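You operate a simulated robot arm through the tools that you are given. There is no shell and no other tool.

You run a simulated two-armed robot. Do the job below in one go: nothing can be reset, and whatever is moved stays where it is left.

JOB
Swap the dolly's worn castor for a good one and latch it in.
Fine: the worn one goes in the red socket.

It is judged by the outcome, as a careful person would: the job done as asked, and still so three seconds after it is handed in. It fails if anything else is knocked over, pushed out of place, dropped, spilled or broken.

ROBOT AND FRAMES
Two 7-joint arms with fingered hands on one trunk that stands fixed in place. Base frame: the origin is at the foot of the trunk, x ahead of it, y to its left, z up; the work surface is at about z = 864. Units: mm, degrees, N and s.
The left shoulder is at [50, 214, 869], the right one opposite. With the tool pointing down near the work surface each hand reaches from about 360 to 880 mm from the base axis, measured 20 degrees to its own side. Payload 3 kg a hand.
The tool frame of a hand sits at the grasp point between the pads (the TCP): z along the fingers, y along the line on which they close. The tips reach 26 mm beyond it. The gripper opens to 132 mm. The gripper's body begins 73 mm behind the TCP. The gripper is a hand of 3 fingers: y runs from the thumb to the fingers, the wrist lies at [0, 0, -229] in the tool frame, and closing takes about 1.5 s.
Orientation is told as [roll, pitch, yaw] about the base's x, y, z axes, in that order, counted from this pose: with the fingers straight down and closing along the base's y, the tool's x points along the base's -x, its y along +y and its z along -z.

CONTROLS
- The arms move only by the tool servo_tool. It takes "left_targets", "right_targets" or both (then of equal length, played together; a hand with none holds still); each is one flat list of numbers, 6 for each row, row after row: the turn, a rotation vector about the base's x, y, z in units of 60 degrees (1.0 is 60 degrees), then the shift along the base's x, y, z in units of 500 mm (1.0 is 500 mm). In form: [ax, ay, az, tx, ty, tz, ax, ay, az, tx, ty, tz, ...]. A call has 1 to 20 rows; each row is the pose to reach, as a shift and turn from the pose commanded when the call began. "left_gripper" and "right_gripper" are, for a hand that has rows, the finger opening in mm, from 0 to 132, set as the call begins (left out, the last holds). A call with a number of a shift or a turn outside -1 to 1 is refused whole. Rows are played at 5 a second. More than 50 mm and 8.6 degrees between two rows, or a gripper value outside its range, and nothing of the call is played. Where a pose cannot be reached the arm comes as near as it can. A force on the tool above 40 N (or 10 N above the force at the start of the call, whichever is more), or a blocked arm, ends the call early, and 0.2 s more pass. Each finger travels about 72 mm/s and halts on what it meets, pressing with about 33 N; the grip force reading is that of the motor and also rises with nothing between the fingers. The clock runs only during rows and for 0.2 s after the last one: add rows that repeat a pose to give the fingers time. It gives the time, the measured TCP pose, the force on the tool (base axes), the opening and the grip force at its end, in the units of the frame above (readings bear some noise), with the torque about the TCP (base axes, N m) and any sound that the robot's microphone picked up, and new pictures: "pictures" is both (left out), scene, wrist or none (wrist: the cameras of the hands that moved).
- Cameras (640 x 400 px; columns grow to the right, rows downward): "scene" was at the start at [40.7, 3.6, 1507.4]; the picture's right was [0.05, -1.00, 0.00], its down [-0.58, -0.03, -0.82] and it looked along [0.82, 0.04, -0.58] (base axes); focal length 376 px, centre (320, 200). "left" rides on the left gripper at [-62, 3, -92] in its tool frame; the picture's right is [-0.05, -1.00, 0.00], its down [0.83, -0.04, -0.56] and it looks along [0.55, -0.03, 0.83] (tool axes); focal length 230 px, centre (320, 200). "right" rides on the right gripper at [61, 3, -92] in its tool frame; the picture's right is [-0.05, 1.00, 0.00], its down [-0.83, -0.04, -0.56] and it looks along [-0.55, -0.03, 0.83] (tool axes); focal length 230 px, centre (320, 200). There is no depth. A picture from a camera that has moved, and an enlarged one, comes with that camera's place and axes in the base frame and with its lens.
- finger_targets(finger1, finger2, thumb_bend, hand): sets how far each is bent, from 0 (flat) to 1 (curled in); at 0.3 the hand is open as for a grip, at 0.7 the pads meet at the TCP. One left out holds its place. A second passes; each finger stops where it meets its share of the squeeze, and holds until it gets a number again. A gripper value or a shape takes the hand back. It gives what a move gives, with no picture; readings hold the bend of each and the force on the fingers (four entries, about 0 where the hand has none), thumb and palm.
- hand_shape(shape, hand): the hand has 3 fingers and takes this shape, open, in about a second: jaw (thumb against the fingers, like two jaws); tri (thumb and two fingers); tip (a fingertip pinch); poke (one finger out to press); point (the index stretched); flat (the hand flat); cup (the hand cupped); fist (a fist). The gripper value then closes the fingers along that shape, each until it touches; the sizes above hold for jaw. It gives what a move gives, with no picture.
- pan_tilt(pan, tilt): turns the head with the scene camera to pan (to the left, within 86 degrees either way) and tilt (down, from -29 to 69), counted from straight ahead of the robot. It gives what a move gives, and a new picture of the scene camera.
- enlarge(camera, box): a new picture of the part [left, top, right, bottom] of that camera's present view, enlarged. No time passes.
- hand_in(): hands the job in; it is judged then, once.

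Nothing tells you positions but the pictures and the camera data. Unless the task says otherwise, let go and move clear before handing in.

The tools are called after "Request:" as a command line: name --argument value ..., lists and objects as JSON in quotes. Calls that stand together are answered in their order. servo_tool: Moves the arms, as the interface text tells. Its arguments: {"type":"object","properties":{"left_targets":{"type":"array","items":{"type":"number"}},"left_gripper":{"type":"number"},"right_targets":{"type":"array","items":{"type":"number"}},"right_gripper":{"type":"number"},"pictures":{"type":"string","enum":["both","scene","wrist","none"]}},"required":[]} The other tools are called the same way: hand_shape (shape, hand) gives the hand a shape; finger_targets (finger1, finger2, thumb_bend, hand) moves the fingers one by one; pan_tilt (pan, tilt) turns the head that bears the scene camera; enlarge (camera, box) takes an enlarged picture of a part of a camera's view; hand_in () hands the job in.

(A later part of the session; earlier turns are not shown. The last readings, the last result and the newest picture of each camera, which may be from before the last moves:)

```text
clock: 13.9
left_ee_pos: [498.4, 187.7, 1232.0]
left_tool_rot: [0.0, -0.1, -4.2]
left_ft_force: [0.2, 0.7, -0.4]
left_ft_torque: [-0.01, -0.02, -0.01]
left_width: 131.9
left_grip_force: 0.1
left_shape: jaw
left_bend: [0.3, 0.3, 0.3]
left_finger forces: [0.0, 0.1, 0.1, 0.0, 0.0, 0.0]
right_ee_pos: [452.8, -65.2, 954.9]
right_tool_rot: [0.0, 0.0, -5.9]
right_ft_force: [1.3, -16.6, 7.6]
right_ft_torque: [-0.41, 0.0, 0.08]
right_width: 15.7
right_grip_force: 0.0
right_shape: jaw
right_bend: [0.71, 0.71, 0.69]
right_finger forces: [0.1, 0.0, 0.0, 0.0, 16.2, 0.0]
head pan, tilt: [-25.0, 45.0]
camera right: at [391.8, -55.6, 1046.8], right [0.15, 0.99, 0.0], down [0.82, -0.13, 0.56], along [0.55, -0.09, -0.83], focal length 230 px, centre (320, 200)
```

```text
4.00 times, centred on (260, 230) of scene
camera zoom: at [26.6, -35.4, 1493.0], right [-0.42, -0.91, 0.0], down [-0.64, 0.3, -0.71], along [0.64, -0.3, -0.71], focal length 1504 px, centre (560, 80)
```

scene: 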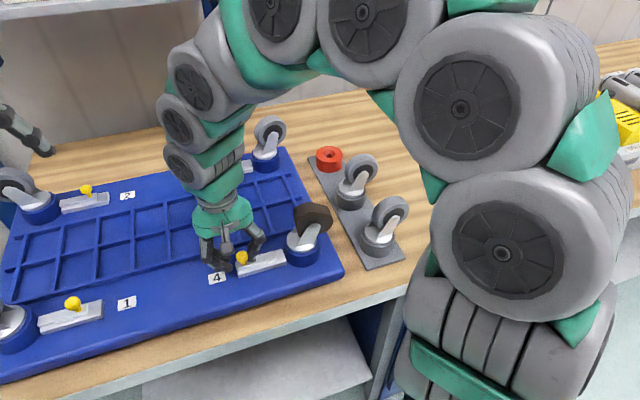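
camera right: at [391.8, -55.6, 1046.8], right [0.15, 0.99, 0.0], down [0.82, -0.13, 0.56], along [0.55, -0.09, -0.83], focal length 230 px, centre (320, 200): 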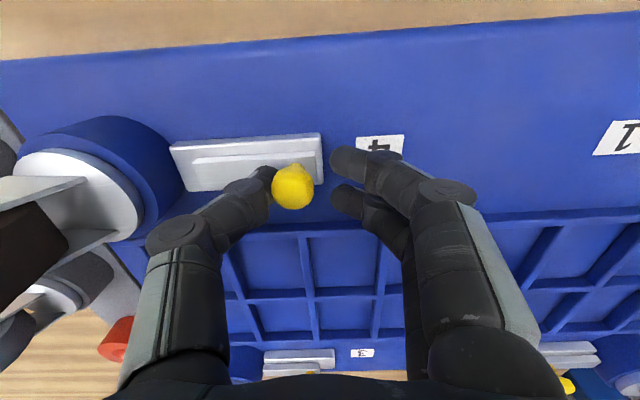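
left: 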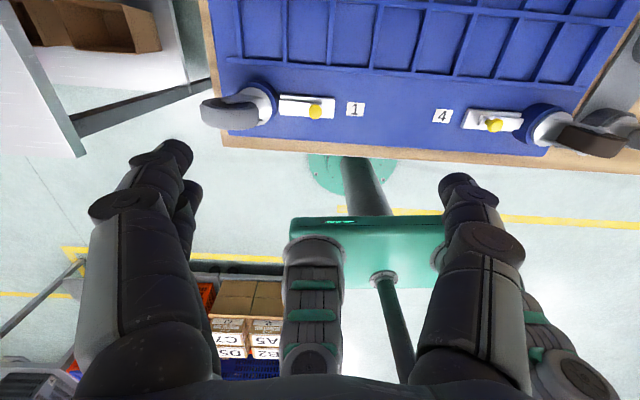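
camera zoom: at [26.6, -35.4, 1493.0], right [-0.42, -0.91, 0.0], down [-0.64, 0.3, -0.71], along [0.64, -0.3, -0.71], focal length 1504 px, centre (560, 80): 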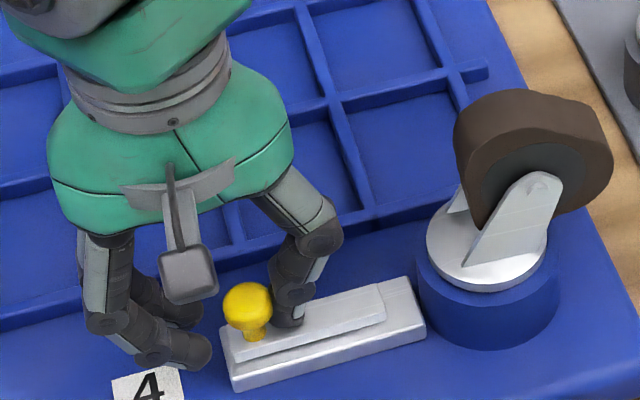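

The slide has stopped at its end, about 15 mm away from the socket, so the castor is unlatched. I'll open the hand, lift clear, and turn it to straddle the worn wheel.

Request:
servo_tool --right_targets '[0, 0, 0, 0, -0.01, 0, 0, 0, 0, 0, -0.01, 0, 0, 0, 0, 0, -0.01, 0, 0, 0, 0, 0, -0.01, 0, 0, 0, 0, 0, -0.01, 0.06, 0, 0, 0, 0, -0.01, 0.15, 0, 0, 0, 0, -0.01, 0.24, 0, 0, 0, 0, -0.01, 0.33, 0, 0, 0, 0, -0.01, 0.4, 0, 0, 0, 0, -0.01, 0.4]' --right_gripper 70 --pictures "scene"

Request:
servo_tool --right_targets '[0, 0, 0.14, 0, -0.04, 0, 0, 0, 0.28, -0.01, -0.08, 0, 0, 0, 0.42, -0.02, -0.12, 0, 0, 0, 0.56, -0.03, -0.16, 0, 0, 0, 0.7, -0.03, -0.2, 0, 0, 0, 0.84, -0.03, -0.24, 0, 0, 0, 0.98, -0.03, -0.28, 0, 0, 0, 0.98, -0.03, -0.28, 0]' --right_gripper 100 --pictures "none"

Request:
servo_tool --right_targets '[0, 0, 0.14, 0, 0, 0, 0, 0, 0.28, 0, 0, 0, 0, 0, 0.42, 0, 0, 0, 0, 0, 0.49, 0, 0, -0.02, 0, 0, 0.49, 0, 0, -0.02]'

```text
clock: 16.1
left_ee_pos: [499.8, 188.1, 1232.5]
left_tool_rot: [0.0, 0.0, -4.0]
left_ft_force: [-0.3, 0.3, 0.0]
left_ft_torque: [-0.02, 0.01, -0.02]
left_width: 131.9
left_grip_force: 0.1
left_shape: jaw
left_bend: [0.3, 0.3, 0.3]
left_finger forces: [0.0, 0.1, 0.1, 0.0, 0.1, 0.1]
right_ee_pos: [450.9, -70.6, 1158.2]
right_tool_rot: [-0.1, 0.1, -5.9]
right_ft_force: [-0.1, -0.2, 0.6]
right_ft_torque: [0.01, 0.01, -0.01]
right_width: 69.5
right_grip_force: 0.1
right_shape: jaw
right_bend: [0.72, 0.72, 0.7]
right_finger forces: [0.0, 0.0, 0.1, 0.0, 0.0, 0.0]
head pan, tilt: [-25.0, 45.0]
```

scene: 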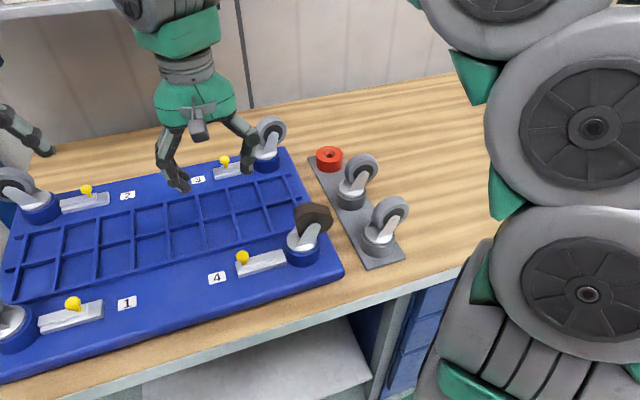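

```text
clock: 17.9
left_ee_pos: [499.2, 188.0, 1233.0]
left_tool_rot: [0.0, 0.1, -4.1]
left_ft_force: [0.4, -0.2, -0.3]
left_ft_torque: [0.0, 0.02, 0.0]
left_width: 131.9
left_grip_force: 0.0
left_shape: jaw
left_bend: [0.3, 0.3, 0.3]
left_finger forces: [0.1, 0.0, 0.1, 0.0, 0.1, 0.1]
right_ee_pos: [437.5, -208.1, 1156.7]
right_tool_rot: [0.0, 0.0, 53.0]
right_ft_force: [-0.2, -0.3, -0.1]
right_ft_torque: [0.01, -0.03, -0.03]
right_width: 100.0
right_grip_force: 0.2
right_shape: jaw
right_bend: [0.63, 0.63, 0.6]
right_finger forces: [0.1, 0.0, 0.0, 0.0, 0.0, 0.0]
head pan, tilt: [-25.0, 45.0]
```

```text
clock: 19.1
left_ee_pos: [499.1, 188.8, 1231.1]
left_tool_rot: [0.0, 0.0, -4.1]
left_ft_force: [0.0, 0.1, 0.2]
left_ft_torque: [0.01, -0.01, 0.02]
left_width: 131.7
left_grip_force: 0.0
left_shape: jaw
left_bend: [0.3, 0.3, 0.3]
left_finger forces: [0.0, 0.1, 0.1, 0.0, 0.1, 0.0]
right_ee_pos: [435.9, -208.7, 1146.2]
right_tool_rot: [0.0, 0.0, 82.3]
right_ft_force: [0.6, 0.9, 0.1]
right_ft_torque: [-0.01, 0.03, -0.01]
right_width: 99.8
right_grip_force: 0.0
right_shape: jaw
right_bend: [0.63, 0.63, 0.6]
right_finger forces: [0.1, 0.0, 0.1, 0.0, 0.0, 0.0]
head pan, tilt: [-25.0, 45.0]
camera right: at [426.8, -269.8, 1237.3], right [-0.98, 0.19, 0.0], down [0.15, 0.82, 0.56], along [0.1, 0.55, -0.83], focal length 230 px, centre (320, 200)
```

scene: 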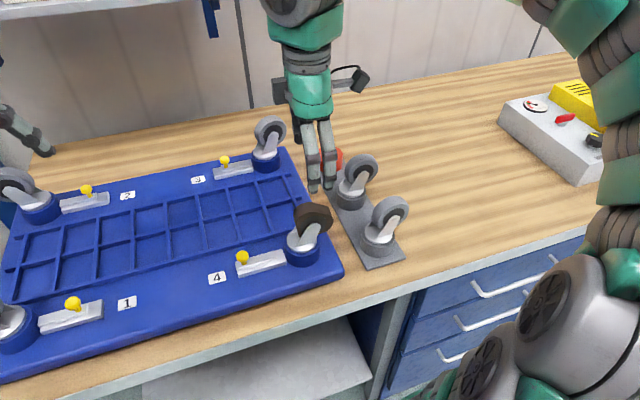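
right: 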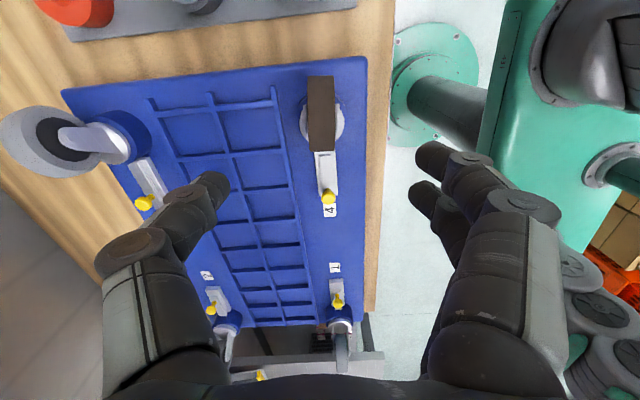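

Request:
servo_tool --right_targets '[0, 0, 0, 0.002, 0.002, -0.06, 0, 0, 0, 0.002, 0.004, -0.12, 0, 0, 0, 0.002, 0.004, -0.14, 0, 0, 0, 0.002, 0.004, -0.14]'

Request:
enlarge --camera "right" --box '[240, 40, 400, 140]'

Request:
enlarge --camera "scene" --box '[240, 150, 400, 270]'

```text
clock: 20.1
left_ee_pos: [499.0, 188.5, 1230.6]
left_tool_rot: [0.0, 0.0, -4.0]
left_ft_force: [0.2, 0.0, 0.1]
left_ft_torque: [-0.01, 0.0, -0.01]
left_width: 132.1
left_grip_force: 0.1
left_shape: jaw
left_bend: [0.3, 0.3, 0.3]
left_finger forces: [0.0, 0.1, 0.1, 0.0, 0.0, 0.0]
right_ee_pos: [438.4, -207.9, 1076.1]
right_tool_rot: [0.0, 0.0, 82.3]
right_ft_force: [0.0, 0.7, -1.2]
right_ft_torque: [-0.02, 0.03, 0.03]
right_width: 100.1
right_grip_force: 0.1
right_shape: jaw
right_bend: [0.63, 0.63, 0.6]
right_finger forces: [0.0, 0.0, 0.1, 0.1, 0.1, 0.0]
head pan, tilt: [-25.0, 45.0]
camera right: at [426.6, -268.1, 1167.0], right [-0.98, 0.19, 0.0], down [0.15, 0.82, 0.56], along [0.1, 0.55, -0.83], focal length 230 px, centre (320, 200)
```

scene: 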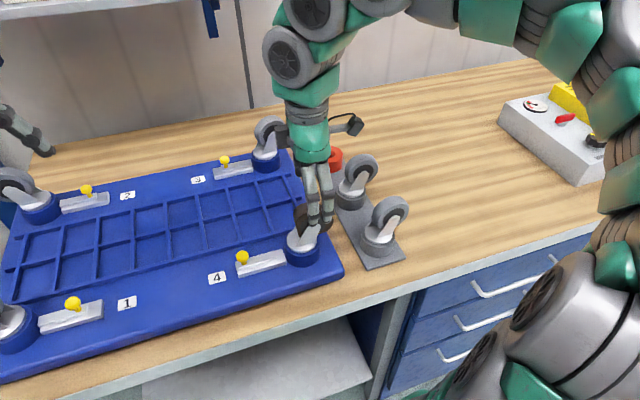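
right: 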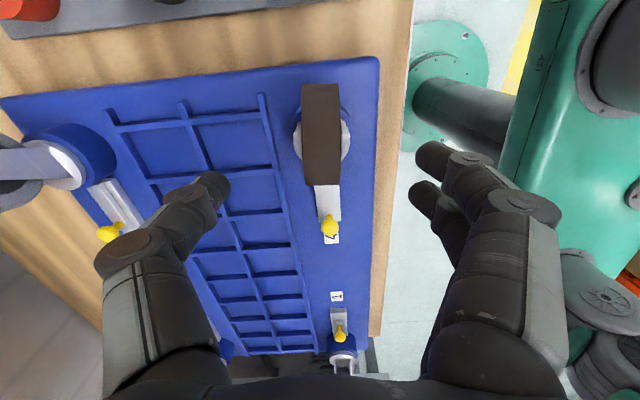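

```text
4.00 times, centred on (320, 90) of right
camera zoom: at [426.6, -268.1, 1167.0], right [-0.98, 0.19, 0.0], down [0.15, 0.82, 0.56], along [0.1, 0.55, -0.83], focal length 920 px, centre (320, 640)
```

zoom: 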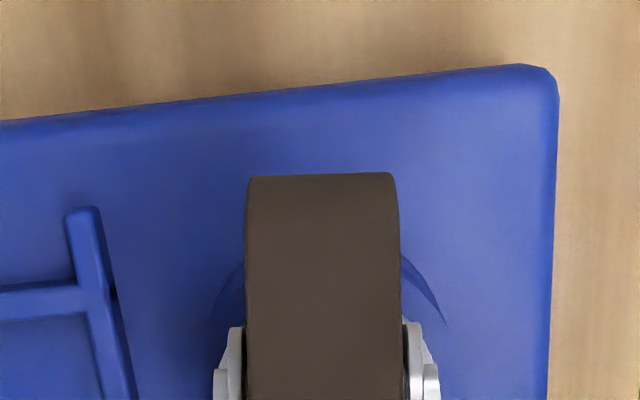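

```text
3.33 times, centred on (320, 210) of scene
camera zoom: at [26.6, -35.2, 1493.0], right [-0.42, -0.91, 0.0], down [-0.64, 0.3, -0.71], along [0.64, -0.3, -0.71], focal length 1253 px, centre (320, 167)
```

zoom: 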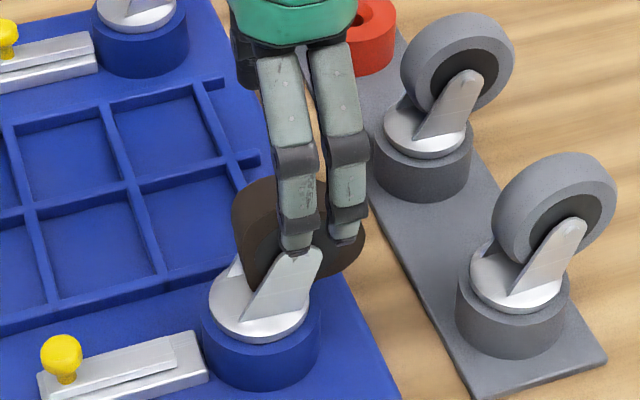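

The hand is centred on the wheel. I'll descend to axle height and close on the fork.

Request:
servo_tool --right_targets '[0, 0, 0, 0, 0, -0.06, 0, 0, 0, 0, 0, -0.12, 0, 0, 0, 0, 0, -0.16, 0, 0, 0, 0, 0, -0.18, 0, 0, 0, 0, 0, -0.18]' --pictures "none"

Request:
servo_tool --right_targets '[0, 0, 0, 0, 0, 0, 0, 0, 0, 0, 0, 0, 0, 0, 0, 0, 0, 0, 0, 0, 0, 0, 0, 0, 0, 0, 0, 0, 0, 0, 0, 0, 0, 0, 0, 0, 0, 0, 0, 0, 0, 0]' --right_gripper 15

Request:
enlarge --camera "right" --box '[200, 40, 440, 220]'

Request:
enlarge --camera "scene" --box '[240, 150, 400, 270]'

```text
clock: 21.3
left_ee_pos: [499.1, 187.7, 1232.0]
left_tool_rot: [-0.1, 0.0, -4.2]
left_ft_force: [0.6, 0.0, -0.3]
left_ft_torque: [-0.02, 0.01, 0.01]
left_width: 132.1
left_grip_force: 0.0
left_shape: jaw
left_bend: [0.3, 0.3, 0.3]
left_finger forces: [0.0, 0.1, 0.0, 0.0, 0.1, 0.0]
right_ee_pos: [437.4, -207.9, 985.6]
right_tool_rot: [0.0, 0.0, 82.3]
right_ft_force: [-0.8, 0.4, -0.8]
right_ft_torque: [0.03, 0.01, 0.0]
right_width: 99.9
right_grip_force: 0.0
right_shape: jaw
right_bend: [0.63, 0.63, 0.6]
right_finger forces: [0.0, 0.0, 0.0, 0.0, 0.0, 0.1]
head pan, tilt: [-25.0, 45.0]
```

```text
clock: 22.9
left_ee_pos: [498.2, 188.1, 1232.6]
left_tool_rot: [0.1, 0.0, -4.2]
left_ft_force: [0.1, 0.3, -0.5]
left_ft_torque: [-0.03, 0.02, -0.05]
left_width: 131.8
left_grip_force: 0.0
left_shape: jaw
left_bend: [0.3, 0.3, 0.3]
left_finger forces: [0.0, 0.0, 0.0, 0.0, 0.0, 0.0]
right_ee_pos: [437.5, -208.0, 986.2]
right_tool_rot: [0.0, 0.0, 82.3]
right_ft_force: [1.1, -0.5, 0.0]
right_ft_torque: [0.0, -0.03, 0.01]
right_width: 27.5
right_grip_force: 33.1
right_shape: jaw
right_bend: [0.73, 0.73, 0.7]
right_finger forces: [15.9, 16.5, 0.0, 0.0, 29.7, 0.0]
head pan, tilt: [-25.0, 45.0]
camera right: at [426.2, -268.6, 1077.4], right [-0.98, 0.19, 0.0], down [0.15, 0.82, 0.56], along [0.1, 0.55, -0.83], focal length 230 px, centre (320, 200)
```

scene: 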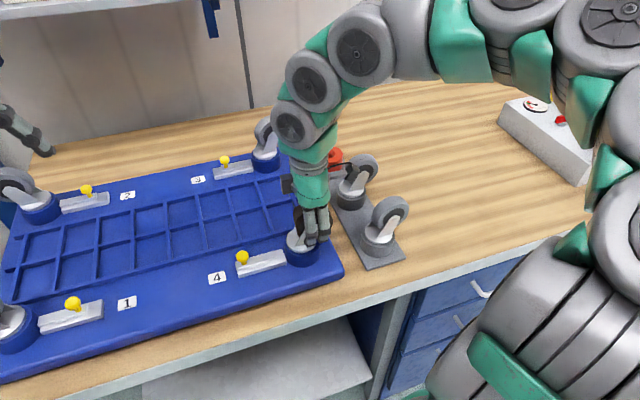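
right: 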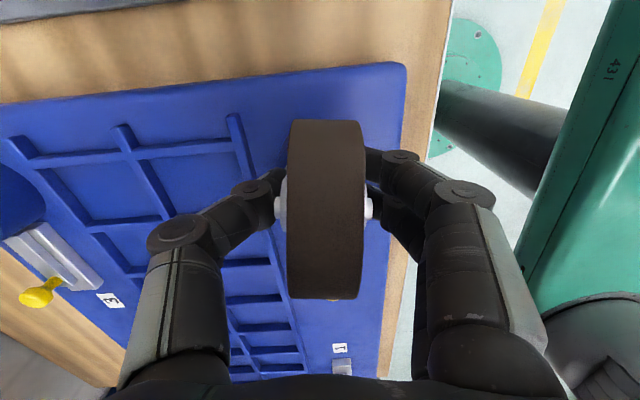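

```text
2.22 times, centred on (320, 130) of right
camera zoom: at [426.2, -268.6, 1077.4], right [-0.98, 0.19, 0.0], down [0.15, 0.82, 0.56], along [0.1, 0.55, -0.83], focal length 511 px, centre (320, 356)
```

zoom: 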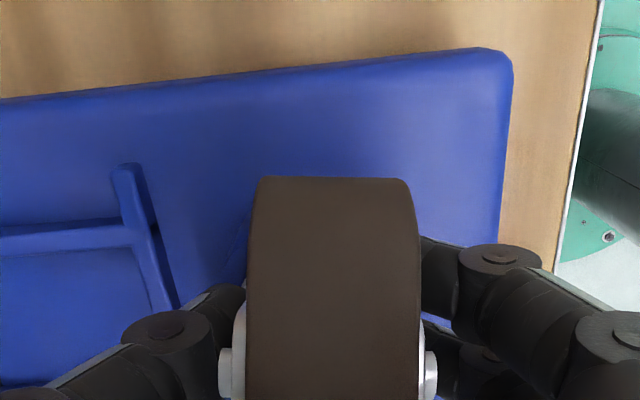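

```text
3.33 times, centred on (320, 210) of scene
camera zoom: at [26.6, -35.2, 1493.0], right [-0.42, -0.91, 0.0], down [-0.64, 0.3, -0.71], along [0.64, -0.3, -0.71], focal length 1253 px, centre (320, 167)
```

zoom: 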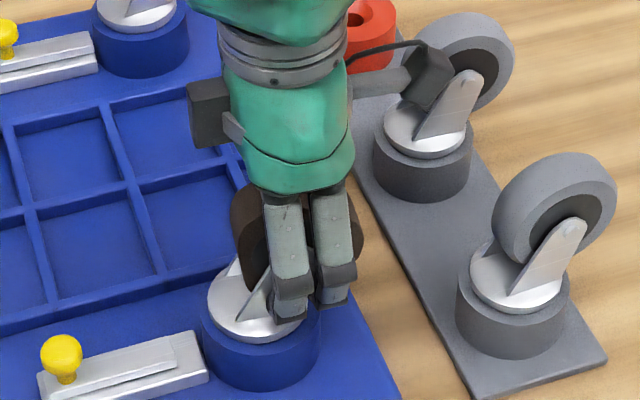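

The grip is firm, with the load balanced between fingers and thumb. I'll lift straight up slowly.

Request:
servo_tool --right_targets '[0, 0, 0, 0, 0, 0.01, 0, 0, 0, 0, 0, 0.02, 0, 0, 0, 0, 0, 0.03, 0, 0, 0, 0, 0, 0.04, 0, 0, 0, 0, 0, 0.05, 0, 0, 0, 0, 0, 0.06, 0, 0, 0, 0, 0, 0.08, 0, 0, 0, 0, 0, 0.1, 0, 0, 0, 0, 0, 0.12, 0, 0, 0, 0, 0, 0.14, 0, 0, 0, 0, 0, 0.14]'

Request:
enlarge --camera "scene" --box '[240, 150, 400, 270]'

```text
clock: 25.3
left_ee_pos: [499.4, 188.5, 1231.6]
left_tool_rot: [0.0, 0.0, -4.1]
left_ft_force: [-0.3, -0.1, 0.1]
left_ft_torque: [0.0, 0.0, 0.01]
left_width: 131.9
left_grip_force: 0.0
left_shape: jaw
left_bend: [0.3, 0.3, 0.3]
left_finger forces: [0.1, 0.0, 0.0, 0.1, 0.1, 0.0]
right_ee_pos: [439.6, -208.1, 1056.9]
right_tool_rot: [0.0, 0.0, 82.2]
right_ft_force: [-0.7, -0.2, -3.7]
right_ft_torque: [-0.04, 0.02, -0.01]
right_width: 27.8
right_grip_force: 32.8
right_shape: jaw
right_bend: [0.73, 0.73, 0.7]
right_finger forces: [17.9, 16.2, 0.0, 0.0, 29.5, 0.1]
head pan, tilt: [-25.0, 45.0]
camera right: at [427.8, -268.5, 1147.8], right [-0.98, 0.19, 0.0], down [0.15, 0.82, 0.56], along [0.1, 0.55, -0.83], focal length 230 px, centre (320, 200)
```

scene: 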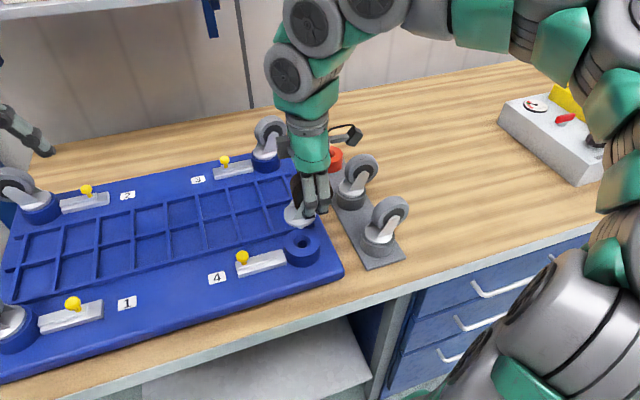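
right: 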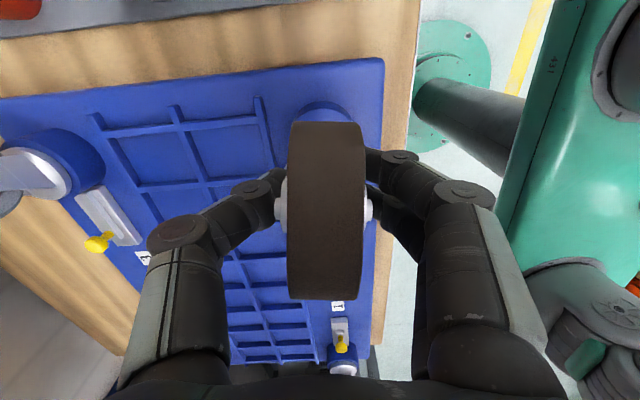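

```text
3.33 times, centred on (320, 210) of scene
camera zoom: at [26.6, -35.2, 1493.0], right [-0.42, -0.91, 0.0], down [-0.64, 0.3, -0.71], along [0.64, -0.3, -0.71], focal length 1253 px, centre (320, 167)
```

zoom: 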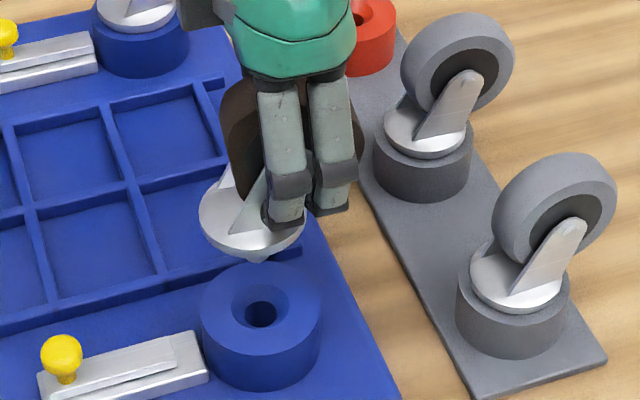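

The worn castor is out, and I can see its short pointed stem and the countersunk hole in socket 4. I'll measure the holes precisely before moving over.

Request:
enlarge --camera "scene" --box '[280, 220, 328, 250]'

Request:
servo_tool --right_targets '[0, 0, 0, 0, 0, 0.08, 0, 0, 0, 0.04, -0.06, 0.14, 0, 0, 0, 0.1, -0.12, 0.14, 0, 0, 0, 0.16, -0.18, 0.14, 0, 0, 0, 0.22, -0.24, 0.14, 0, 0, 0, 0.28, -0.3, 0.14, 0, 0, 0, 0.34, -0.34, 0.14, 0, 0, 0, 0.4, -0.38, 0.14, 0, 0, 0, 0.46, -0.42, 0.14, 0, 0, 0, 0.46, -0.42, 0.14]'

```text
13.33 times, centred on (304, 235) of scene
camera zoom: at [26.6, -35.2, 1493.0], right [-0.42, -0.91, 0.0], down [-0.64, 0.3, -0.71], along [0.64, -0.3, -0.71], focal length 5013 px, centre (533, -267)
```

zoom: 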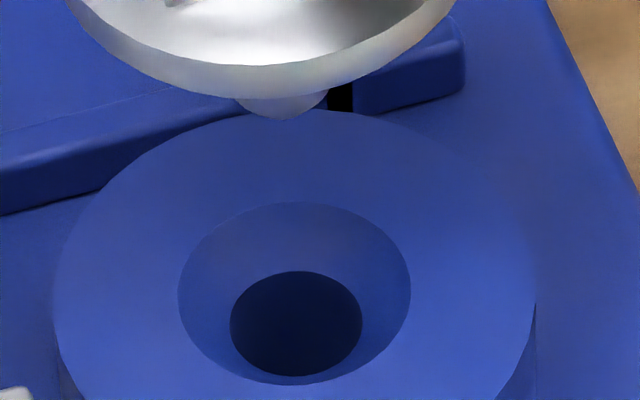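

```text
clock: 27.5
left_ee_pos: [498.7, 189.0, 1232.0]
left_tool_rot: [0.0, 0.0, -4.1]
left_ft_force: [0.3, -0.8, 0.3]
left_ft_torque: [-0.02, -0.02, -0.01]
left_width: 132.1
left_grip_force: 0.0
left_shape: jaw
left_bend: [0.3, 0.3, 0.3]
left_finger forces: [0.0, 0.1, 0.0, 0.0, 0.0, 0.1]
right_ee_pos: [565.1, -343.0, 1126.4]
right_tool_rot: [-0.1, 0.0, 82.4]
right_ft_force: [0.7, 0.2, -4.5]
right_ft_torque: [-0.01, 0.03, 0.03]
right_width: 27.4
right_grip_force: 33.1
right_shape: jaw
right_bend: [0.73, 0.73, 0.7]
right_finger forces: [19.2, 16.3, 0.1, 0.1, 30.0, 0.1]
right hand out of reach, approached as far as the arm can: row 6, 7, 8, 9, 10
head pan, tilt: [-25.0, 45.0]
camera right: at [553.5, -403.8, 1217.1], right [-0.98, 0.19, 0.0], down [0.15, 0.82, 0.56], along [0.1, 0.55, -0.83], focal length 230 px, centre (320, 200)
```

scene: 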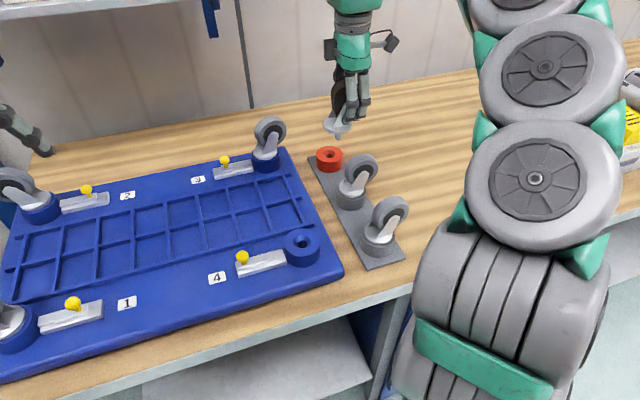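
right: 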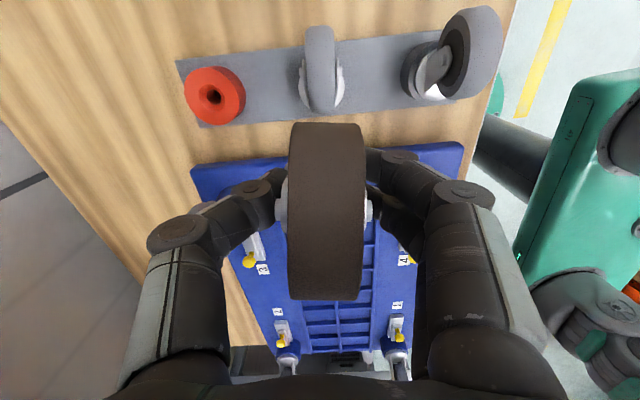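

At this yaw the hand can't reach the red socket. The stem and socket are round, so I can turn the hand back to a smaller yaw. First I'll measure the red socket from here.

Request:
enlarge --camera "right" --box '[170, 50, 266, 140]'

Request:
enlarge --camera "scene" --box '[300, 130, 364, 180]'

Request:
enlarge --camera "right" --box '[290, 0, 530, 130]'

```text
4.44 times, centred on (218, 95) of right
camera zoom: at [553.5, -403.8, 1217.1], right [-0.98, 0.19, 0.0], down [0.15, 0.82, 0.56], along [0.1, 0.55, -0.83], focal length 1022 px, centre (773, 667)
```

zoom: 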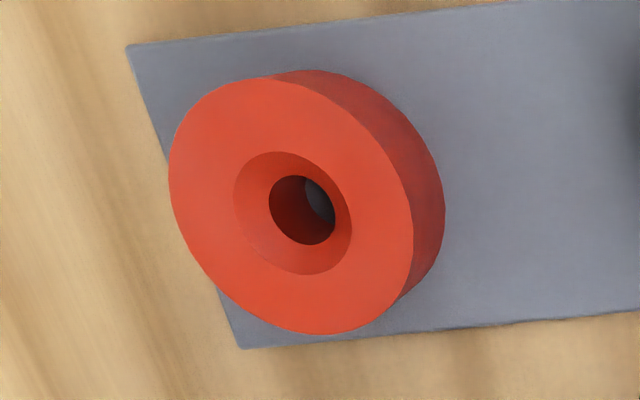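

```text
8.00 times, centred on (332, 155) of scene
camera zoom: at [26.6, -35.2, 1493.0], right [-0.42, -0.91, 0.0], down [-0.64, 0.3, -0.71], along [0.64, -0.3, -0.71], focal length 3008 px, centre (224, 560)
```

zoom: 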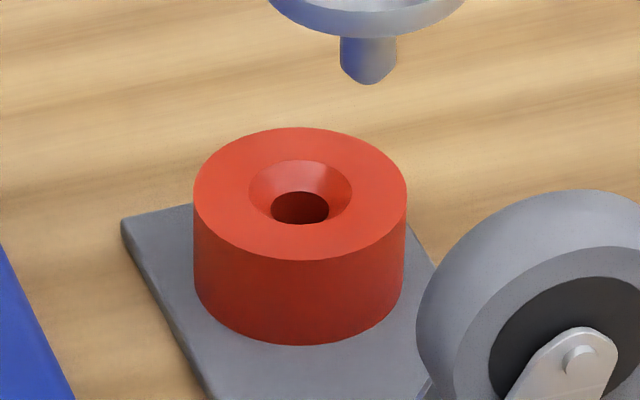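

```text
2.67 times, centred on (410, 65) of right
camera zoom: at [553.5, -403.8, 1217.1], right [-0.98, 0.19, 0.0], down [0.15, 0.82, 0.56], along [0.1, 0.55, -0.83], focal length 614 px, centre (80, 560)
```

zoom: 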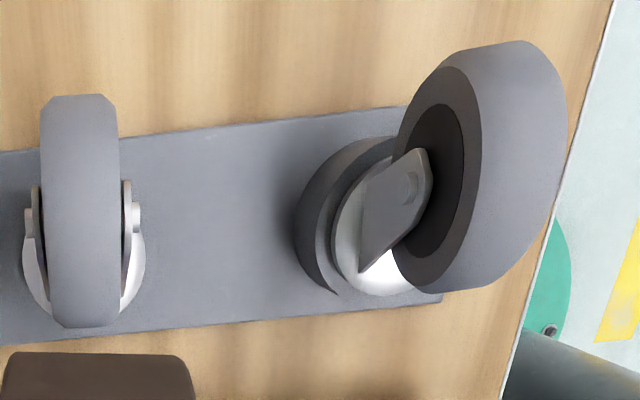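

The red socket's top is at about (702, -377, 899), and the dolly socket's top is at about 941. I'll turn the hand back toward yaw 0 while holding the castor high.

Request:
servo_tool --right_targets '[0, 0, -0.14, 0, 0, 0, 0, 0, -0.28, 0, 0, 0, 0, 0, -0.42, 0, 0, 0, 0, 0, -0.56, 0, 0, 0, 0, 0, -0.7, 0, 0, 0, 0, 0, -0.84, 0, 0, 0, 0, 0, -0.98, 0, 0, 0, 0, 0, -0.98, 0, 0, 0]'

```text
clock: 29.3
left_ee_pos: [497.9, 187.7, 1232.6]
left_tool_rot: [0.0, 0.1, -4.2]
left_ft_force: [0.8, 0.3, 0.2]
left_ft_torque: [0.0, -0.01, 0.0]
left_width: 132.0
left_grip_force: 0.1
left_shape: jaw
left_bend: [0.3, 0.3, 0.3]
left_finger forces: [0.1, 0.0, 0.0, 0.1, 0.1, 0.0]
right_ee_pos: [564.9, -341.1, 1126.7]
right_tool_rot: [0.0, -0.1, 23.4]
right_ft_force: [-0.1, -0.6, -4.7]
right_ft_torque: [0.01, 0.01, 0.01]
right_width: 27.9
right_grip_force: 33.0
right_shape: jaw
right_bend: [0.73, 0.73, 0.7]
right_finger forces: [19.2, 16.3, 0.1, 0.0, 29.8, 0.0]
head pan, tilt: [-25.0, 45.0]
camera right: at [507.7, -362.1, 1218.4], right [-0.35, 0.94, 0.0], down [0.78, 0.29, 0.55], along [0.52, 0.19, -0.83], focal length 230 px, centre (320, 200)
```

scene: 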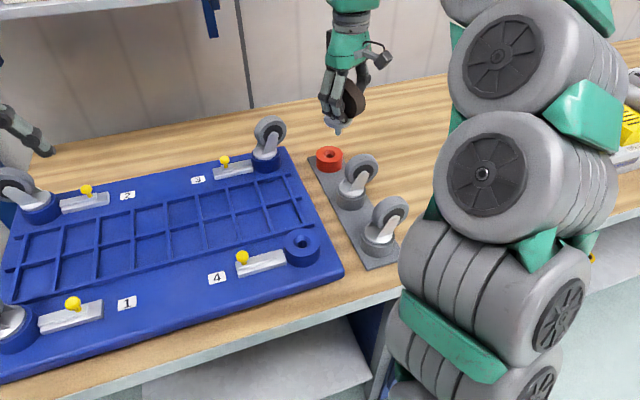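
right: 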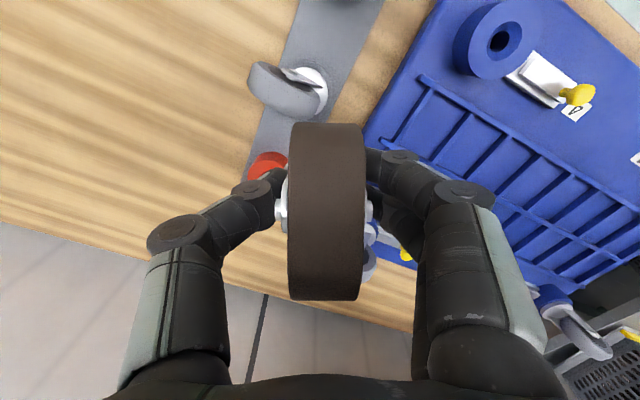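

Request:
servo_tool --right_targets '[0, 0, -0.13, 0.04, -0.02, -0.01, 0, 0, -0.26, 0.09, -0.04, -0.03, 0, 0, -0.39, 0.15, -0.06, -0.05, 0, 0, -0.39, 0.2, -0.07, -0.08, 0, 0, -0.39, 0.24, -0.072, -0.12, 0, 0, -0.39, 0.24, -0.072, -0.14, 0, 0, -0.39, 0.24, -0.072, -0.14]'

Request:
enlarge --camera "scene" --box '[300, 110, 380, 190]'

Request:
enlarge --camera "right" --box '[200, 20, 440, 220]'

```text
clock: 30.9
left_ee_pos: [499.5, 187.7, 1233.5]
left_tool_rot: [0.0, 0.0, -4.1]
left_ft_force: [0.1, 0.6, 0.0]
left_ft_torque: [0.03, -0.01, 0.02]
left_width: 131.7
left_grip_force: 0.0
left_shape: jaw
left_bend: [0.3, 0.3, 0.3]
left_finger forces: [0.1, 0.0, 0.0, 0.1, 0.0, 0.0]
right_ee_pos: [685.7, -377.4, 1056.5]
right_tool_rot: [-0.1, 0.0, 0.0]
right_ft_force: [-0.4, -1.1, -3.9]
right_ft_torque: [-0.04, 0.0, 0.01]
right_width: 27.7
right_grip_force: 32.9
right_shape: jaw
right_bend: [0.73, 0.73, 0.7]
right_finger forces: [18.7, 16.2, 0.0, 0.1, 29.9, 0.0]
head pan, tilt: [-25.0, 45.0]
camera right: at [623.6, -373.0, 1147.6], right [0.05, 1.0, 0.0], down [0.83, -0.04, 0.56], along [0.55, -0.03, -0.83], focal length 230 px, centre (320, 200)
```

scene: 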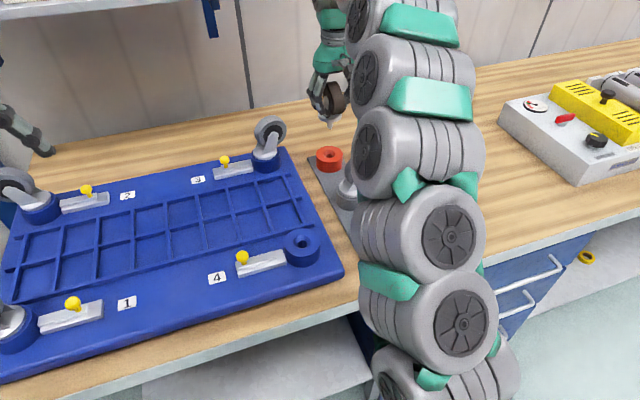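
right: 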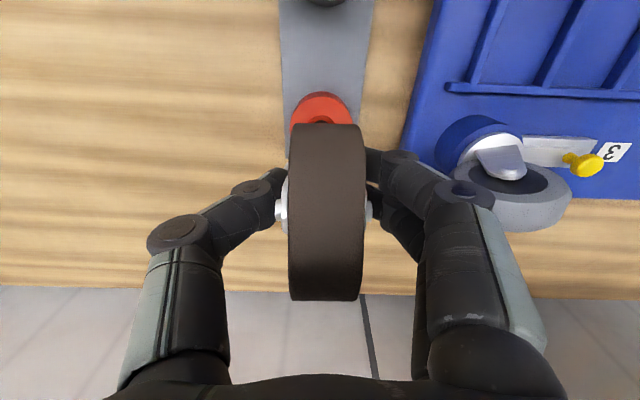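

```text
5.00 times, centred on (340, 150) of scene
camera zoom: at [26.7, -35.2, 1493.0], right [-0.42, -0.91, 0.0], down [-0.64, 0.3, -0.71], along [0.64, -0.3, -0.71], focal length 1880 px, centre (220, 450)
```

zoom: 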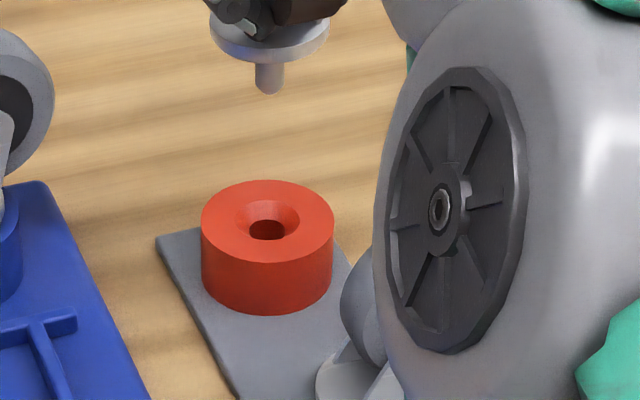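

```text
2.00 times, centred on (320, 120) of right
camera zoom: at [623.6, -373.0, 1147.6], right [0.05, 1.0, 0.0], down [0.83, -0.04, 0.56], along [0.55, -0.03, -0.83], focal length 460 px, centre (320, 360)
```

zoom: 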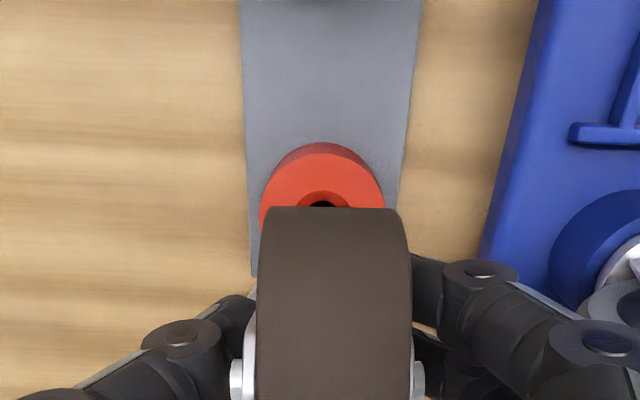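

The stem lines up with the red hole to within a millimetre or two sideways. I'll descend slowly and watch the force.

Request:
servo_tool --right_targets '[0, 0, 0, 0, 0, -0.04, 0, 0, 0, 0, 0, -0.08, 0, 0, 0, 0, 0, -0.12, 0, 0, 0, 0, 0, -0.12]'

Request:
enlarge --camera "scene" --box '[300, 110, 380, 190]'

```text
clock: 31.9
left_ee_pos: [499.8, 188.2, 1231.8]
left_tool_rot: [0.0, 0.1, -4.1]
left_ft_force: [-0.1, 0.4, -0.8]
left_ft_torque: [0.01, 0.01, 0.04]
left_width: 131.7
left_grip_force: 0.0
left_shape: jaw
left_bend: [0.3, 0.3, 0.3]
left_finger forces: [0.0, 0.0, 0.1, 0.0, 0.1, 0.0]
right_ee_pos: [684.3, -375.7, 997.8]
right_tool_rot: [-0.1, 0.0, 0.0]
right_ft_force: [-0.1, 0.1, -3.9]
right_ft_torque: [-0.01, 0.02, 0.0]
right_width: 27.5
right_grip_force: 32.6
right_shape: jaw
right_bend: [0.73, 0.73, 0.7]
right_finger forces: [19.0, 16.2, 0.1, 0.1, 30.1, 0.0]
head pan, tilt: [-25.0, 45.0]
camera right: at [623.2, -373.7, 1088.5], right [0.05, 1.0, 0.0], down [0.83, -0.04, 0.56], along [0.55, -0.03, -0.83], focal length 230 px, centre (320, 200)
```

scene: 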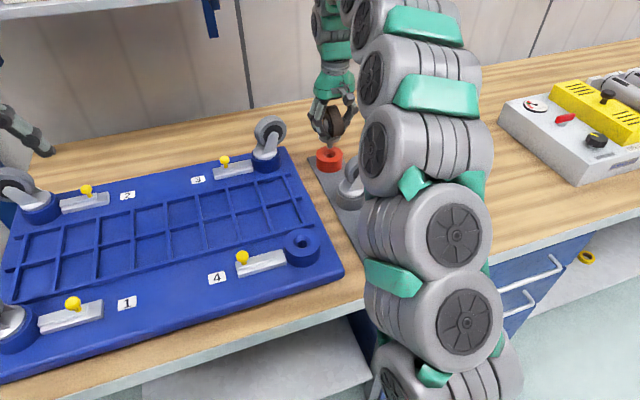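
right: 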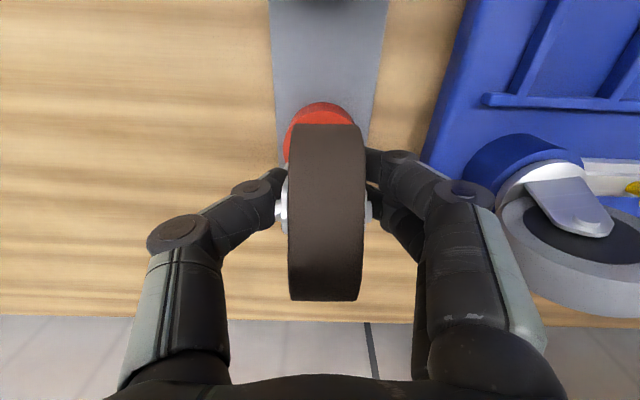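

```text
5.00 times, centred on (340, 150) of scene
camera zoom: at [26.7, -35.2, 1493.0], right [-0.42, -0.91, 0.0], down [-0.64, 0.3, -0.71], along [0.64, -0.3, -0.71], focal length 1880 px, centre (220, 450)
```

zoom: 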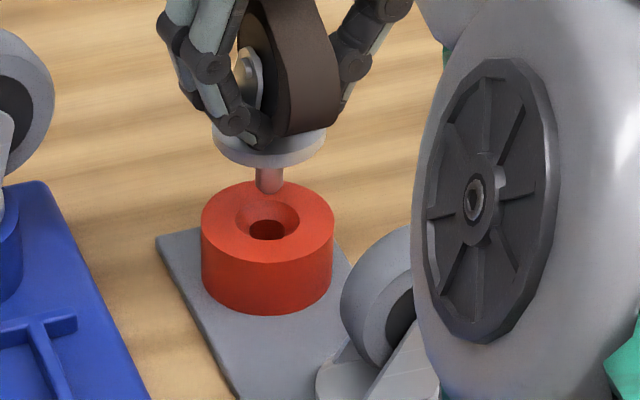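

Request:
servo_tool --right_targets '[0, 0, 0, 0, 0, -0.02, 0, 0, 0, 0, 0, -0.035, 0, 0, 0, 0, 0, -0.045, 0, 0, 0, 0, 0, -0.055, 0, 0, 0, 0, 0, -0.065, 0, 0, 0, 0, 0, -0.075, 0, 0, 0, 0, 0, -0.085, 0, 0, 0, 0, 0, -0.09, 0, 0, 0, 0, 0, -0.095, 0, 0, 0, 0, 0, -0.1, 0, 0, 0, 0, 0, -0.1]'

Request:
enlarge --camera "scene" --box '[300, 110, 380, 190]'

```text
clock: 34.2
left_ee_pos: [498.5, 187.8, 1231.6]
left_tool_rot: [0.0, -0.1, -4.2]
left_ft_force: [0.6, 0.3, -0.3]
left_ft_torque: [0.02, 0.0, 0.02]
left_width: 131.9
left_grip_force: 0.0
left_shape: jaw
left_bend: [0.3, 0.3, 0.3]
left_finger forces: [0.0, 0.0, 0.0, 0.0, 0.1, 0.0]
right_ee_pos: [684.4, -377.0, 947.6]
right_tool_rot: [0.1, 0.3, 0.0]
right_ft_force: [-20.5, 2.2, 18.7]
right_ft_torque: [0.18, 0.26, 0.1]
right_width: 29.3
right_grip_force: 33.5
right_shape: jaw
right_bend: [0.74, 0.73, 0.71]
right_finger forces: [27.2, 19.6, 0.1, 0.0, 35.0, 0.1]
head pan, tilt: [-25.0, 45.0]
stopped in row 11 (right hand): the force on the tool passed its limit at 42 N (the readings are from after the stop); the commanded pose is now the measured one
camera right: at [622.8, -373.3, 1039.8], right [0.05, 1.0, 0.0], down [0.83, -0.04, 0.55], along [0.55, -0.03, -0.83], focal length 230 px, centre (320, 200)
```

scene: 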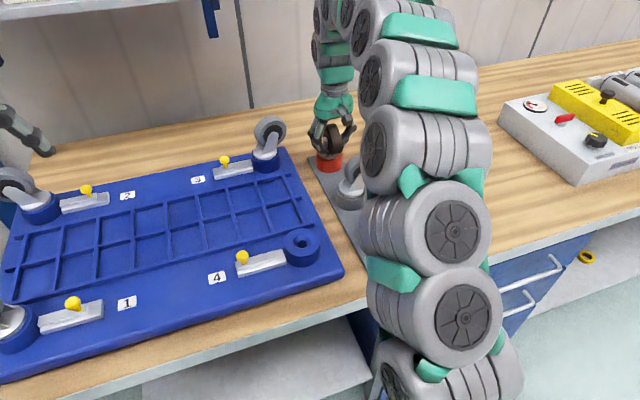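
right: 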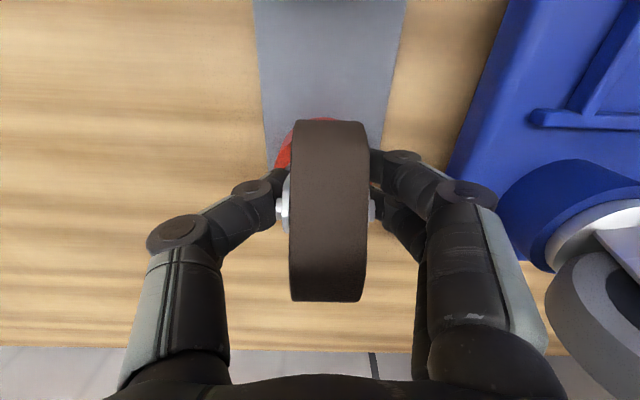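

```text
5.00 times, centred on (340, 150) of scene
camera zoom: at [26.0, -35.0, 1493.0], right [-0.42, -0.91, 0.0], down [-0.64, 0.3, -0.71], along [0.64, -0.3, -0.71], focal length 1880 px, centre (220, 450)
```

zoom: 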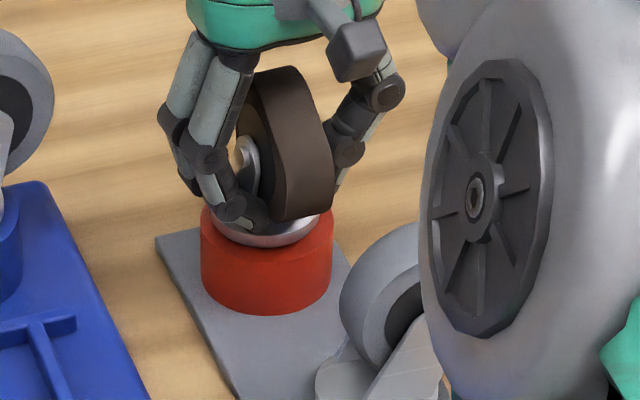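

The stem is in and the plate is almost seated, but there's a side load. I'll ease the hand toward -x and press down a little.

Request:
servo_tool --right_targets '[0, 0, 0, -0.002, 0, 0, 0, 0, 0, -0.004, 0, 0, 0, 0, 0, -0.004, 0, 0]' --pictures "none"

Request:
enlarge --camera "scene" --box '[310, 130, 360, 180]'

```text
clock: 35.0
left_ee_pos: [499.0, 189.1, 1232.3]
left_tool_rot: [0.0, -0.1, -4.1]
left_ft_force: [0.0, -0.2, -0.2]
left_ft_torque: [0.02, 0.01, -0.01]
left_width: 131.7
left_grip_force: 0.0
left_shape: jaw
left_bend: [0.3, 0.3, 0.3]
left_finger forces: [0.0, 0.0, 0.0, 0.0, 0.1, 0.1]
right_ee_pos: [683.2, -376.5, 948.0]
right_tool_rot: [0.0, 0.2, 0.2]
right_ft_force: [-14.0, -0.9, 14.8]
right_ft_torque: [0.07, 0.12, 0.01]
right_width: 29.1
right_grip_force: 32.8
right_shape: jaw
right_bend: [0.74, 0.74, 0.71]
right_finger forces: [24.0, 19.1, 0.1, 0.1, 36.2, 0.0]
head pan, tilt: [-25.0, 45.0]
```

```text
8.00 times, centred on (335, 155) of scene
camera zoom: at [26.2, -35.1, 1493.0], right [-0.42, -0.91, 0.0], down [-0.64, 0.3, -0.71], along [0.64, -0.3, -0.71], focal length 3008 px, centre (200, 560)
```

zoom: 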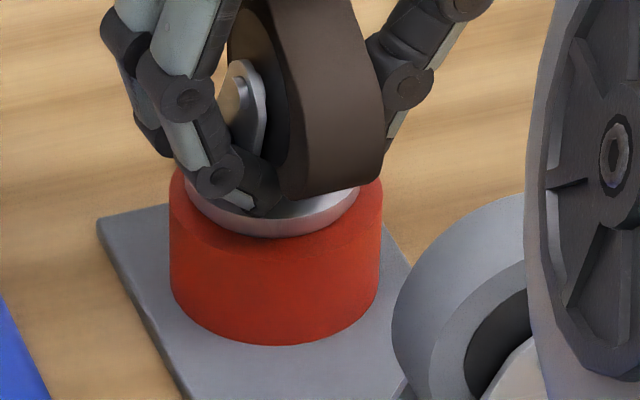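

Request:
servo_tool --right_targets '[0, 0, 0, -0.003, 0, 0, 0, 0, 0, -0.006, 0, -0.002, 0, 0, 0, -0.006, 0, -0.004, 0, 0, 0, -0.006, 0, -0.004]' --pictures "none"

Request:
enlarge --camera "scene" --box '[310, 130, 360, 180]'

```text
clock: 36.0
left_ee_pos: [498.5, 188.9, 1233.0]
left_tool_rot: [0.0, -0.1, -4.1]
left_ft_force: [-0.2, -0.2, 0.1]
left_ft_torque: [0.01, -0.03, 0.04]
left_width: 132.0
left_grip_force: 0.0
left_shape: jaw
left_bend: [0.3, 0.3, 0.3]
left_finger forces: [0.1, 0.1, 0.1, 0.0, 0.0, 0.0]
right_ee_pos: [679.7, -376.5, 948.4]
right_tool_rot: [0.0, -0.1, 0.1]
right_ft_force: [10.4, 0.9, 27.5]
right_ft_torque: [0.16, -0.27, -0.03]
right_width: 29.3
right_grip_force: 33.1
right_shape: jaw
right_bend: [0.74, 0.74, 0.71]
right_finger forces: [20.0, 21.1, 0.0, 0.0, 36.3, 0.0]
head pan, tilt: [-25.0, 45.0]
```

```text
8.00 times, centred on (335, 155) of scene
camera zoom: at [26.4, -34.9, 1493.0], right [-0.42, -0.91, 0.0], down [-0.64, 0.3, -0.71], along [0.64, -0.3, -0.71], focal length 3008 px, centre (200, 560)
```

zoom: 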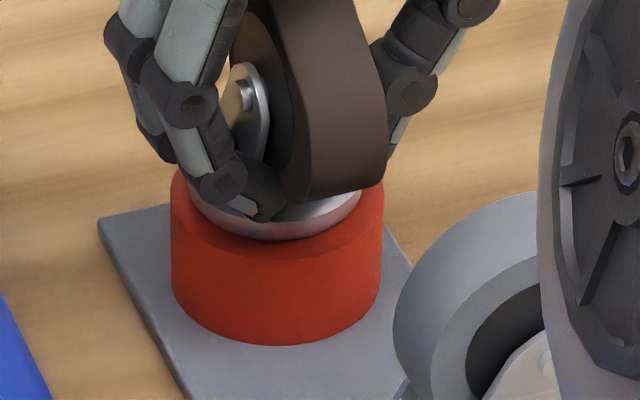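

The hand won't go lower than 948, so the plate is seated on the red socket. I'll relieve the side load, then open.

Request:
servo_tool --right_targets '[0, 0, 0, 0.003, 0, 0.004, 0, 0, 0, 0.003, 0, 0.004]' --pictures "none"

Request:
servo_tool --right_targets '[0, 0, 0, 0, 0, 0, 0, 0, 0, 0, 0, 0, 0, 0, 0, 0, 0, 0, 0, 0, 0, 0, 0, 0, 0, 0, 0, 0, 0, 0, 0, 0, 0, 0, 0, 0]' --right_gripper 90

Request:
enlarge --camera "scene" --box '[310, 120, 370, 180]'

Request:
enlarge --camera "right" --box '[200, 20, 440, 320]'

```text
clock: 36.6
left_ee_pos: [498.8, 187.6, 1231.8]
left_tool_rot: [0.0, 0.0, -4.1]
left_ft_force: [0.0, -0.4, -0.5]
left_ft_torque: [0.01, 0.02, -0.01]
left_width: 131.7
left_grip_force: 0.1
left_shape: jaw
left_bend: [0.3, 0.3, 0.3]
left_finger forces: [0.0, 0.0, 0.0, 0.0, 0.0, 0.0]
right_ee_pos: [681.7, -376.4, 948.0]
right_tool_rot: [0.1, 0.1, 0.1]
right_ft_force: [-1.4, 5.2, 19.8]
right_ft_torque: [0.25, -0.07, -0.01]
right_width: 29.4
right_grip_force: 33.3
right_shape: jaw
right_bend: [0.74, 0.74, 0.71]
right_finger forces: [22.6, 20.9, 0.0, 0.1, 33.6, 0.0]
head pan, tilt: [-25.0, 45.0]
```

```text
clock: 38.0
left_ee_pos: [499.8, 187.2, 1232.2]
left_tool_rot: [0.0, 0.0, -4.1]
left_ft_force: [-0.1, -0.3, -0.9]
left_ft_torque: [0.03, 0.01, 0.03]
left_width: 132.0
left_grip_force: 0.1
left_shape: jaw
left_bend: [0.3, 0.3, 0.3]
left_finger forces: [0.0, 0.1, 0.0, 0.0, 0.0, 0.1]
right_ee_pos: [681.5, -377.0, 946.7]
right_tool_rot: [0.0, 0.1, 0.1]
right_ft_force: [1.5, 0.1, -1.2]
right_ft_torque: [0.0, -0.02, 0.02]
right_width: 89.7
right_grip_force: 0.0
right_shape: jaw
right_bend: [0.69, 0.69, 0.66]
right_finger forces: [0.0, 0.1, 0.1, 0.1, 0.0, 0.1]
head pan, tilt: [-25.0, 45.0]
camera right: at [621.0, -373.7, 1039.1], right [0.05, 1.0, 0.0], down [0.83, -0.04, 0.55], along [0.55, -0.03, -0.83], focal length 230 px, centre (320, 200)
```

scene: 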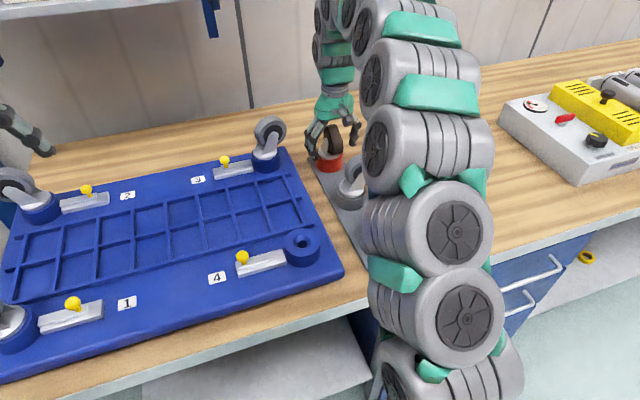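
right: 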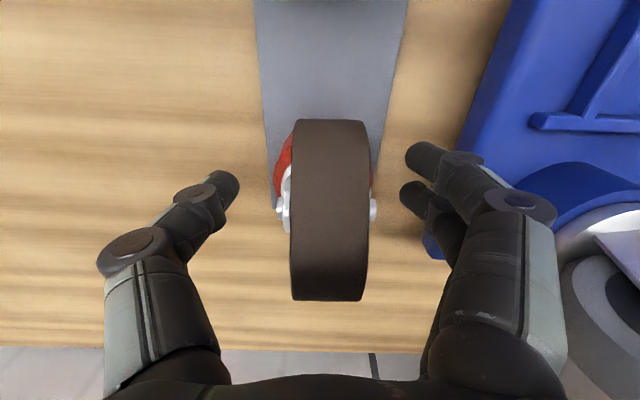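

```text
6.67 times, centred on (340, 150) of scene
camera zoom: at [26.6, -35.2, 1493.0], right [-0.42, -0.91, 0.0], down [-0.64, 0.3, -0.71], along [0.64, -0.3, -0.71], focal length 2507 px, centre (187, 533)
```

zoom: 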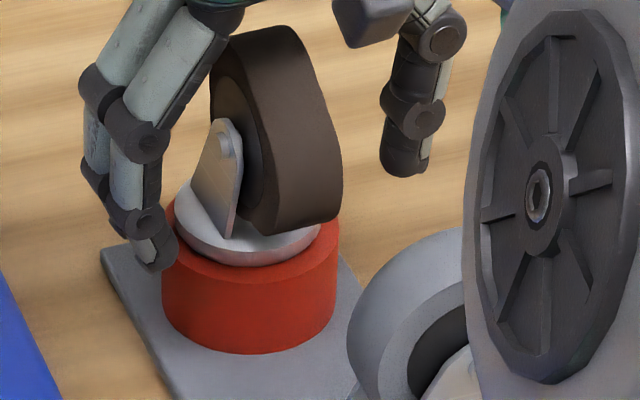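

```text
1.33 times, centred on (320, 170) of right
camera zoom: at [621.0, -373.7, 1039.1], right [0.05, 1.0, 0.0], down [0.83, -0.04, 0.55], along [0.55, -0.03, -0.83], focal length 307 px, centre (320, 240)
```

zoom: 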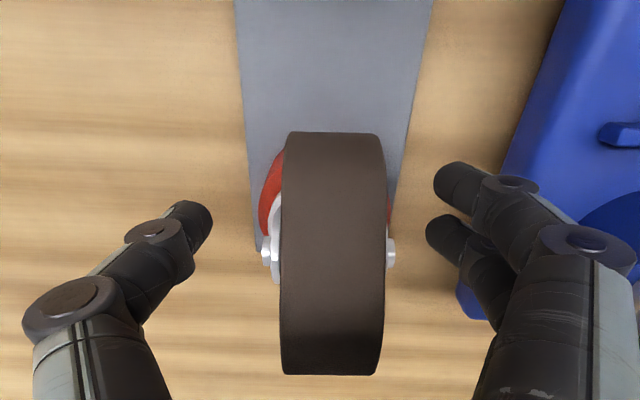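

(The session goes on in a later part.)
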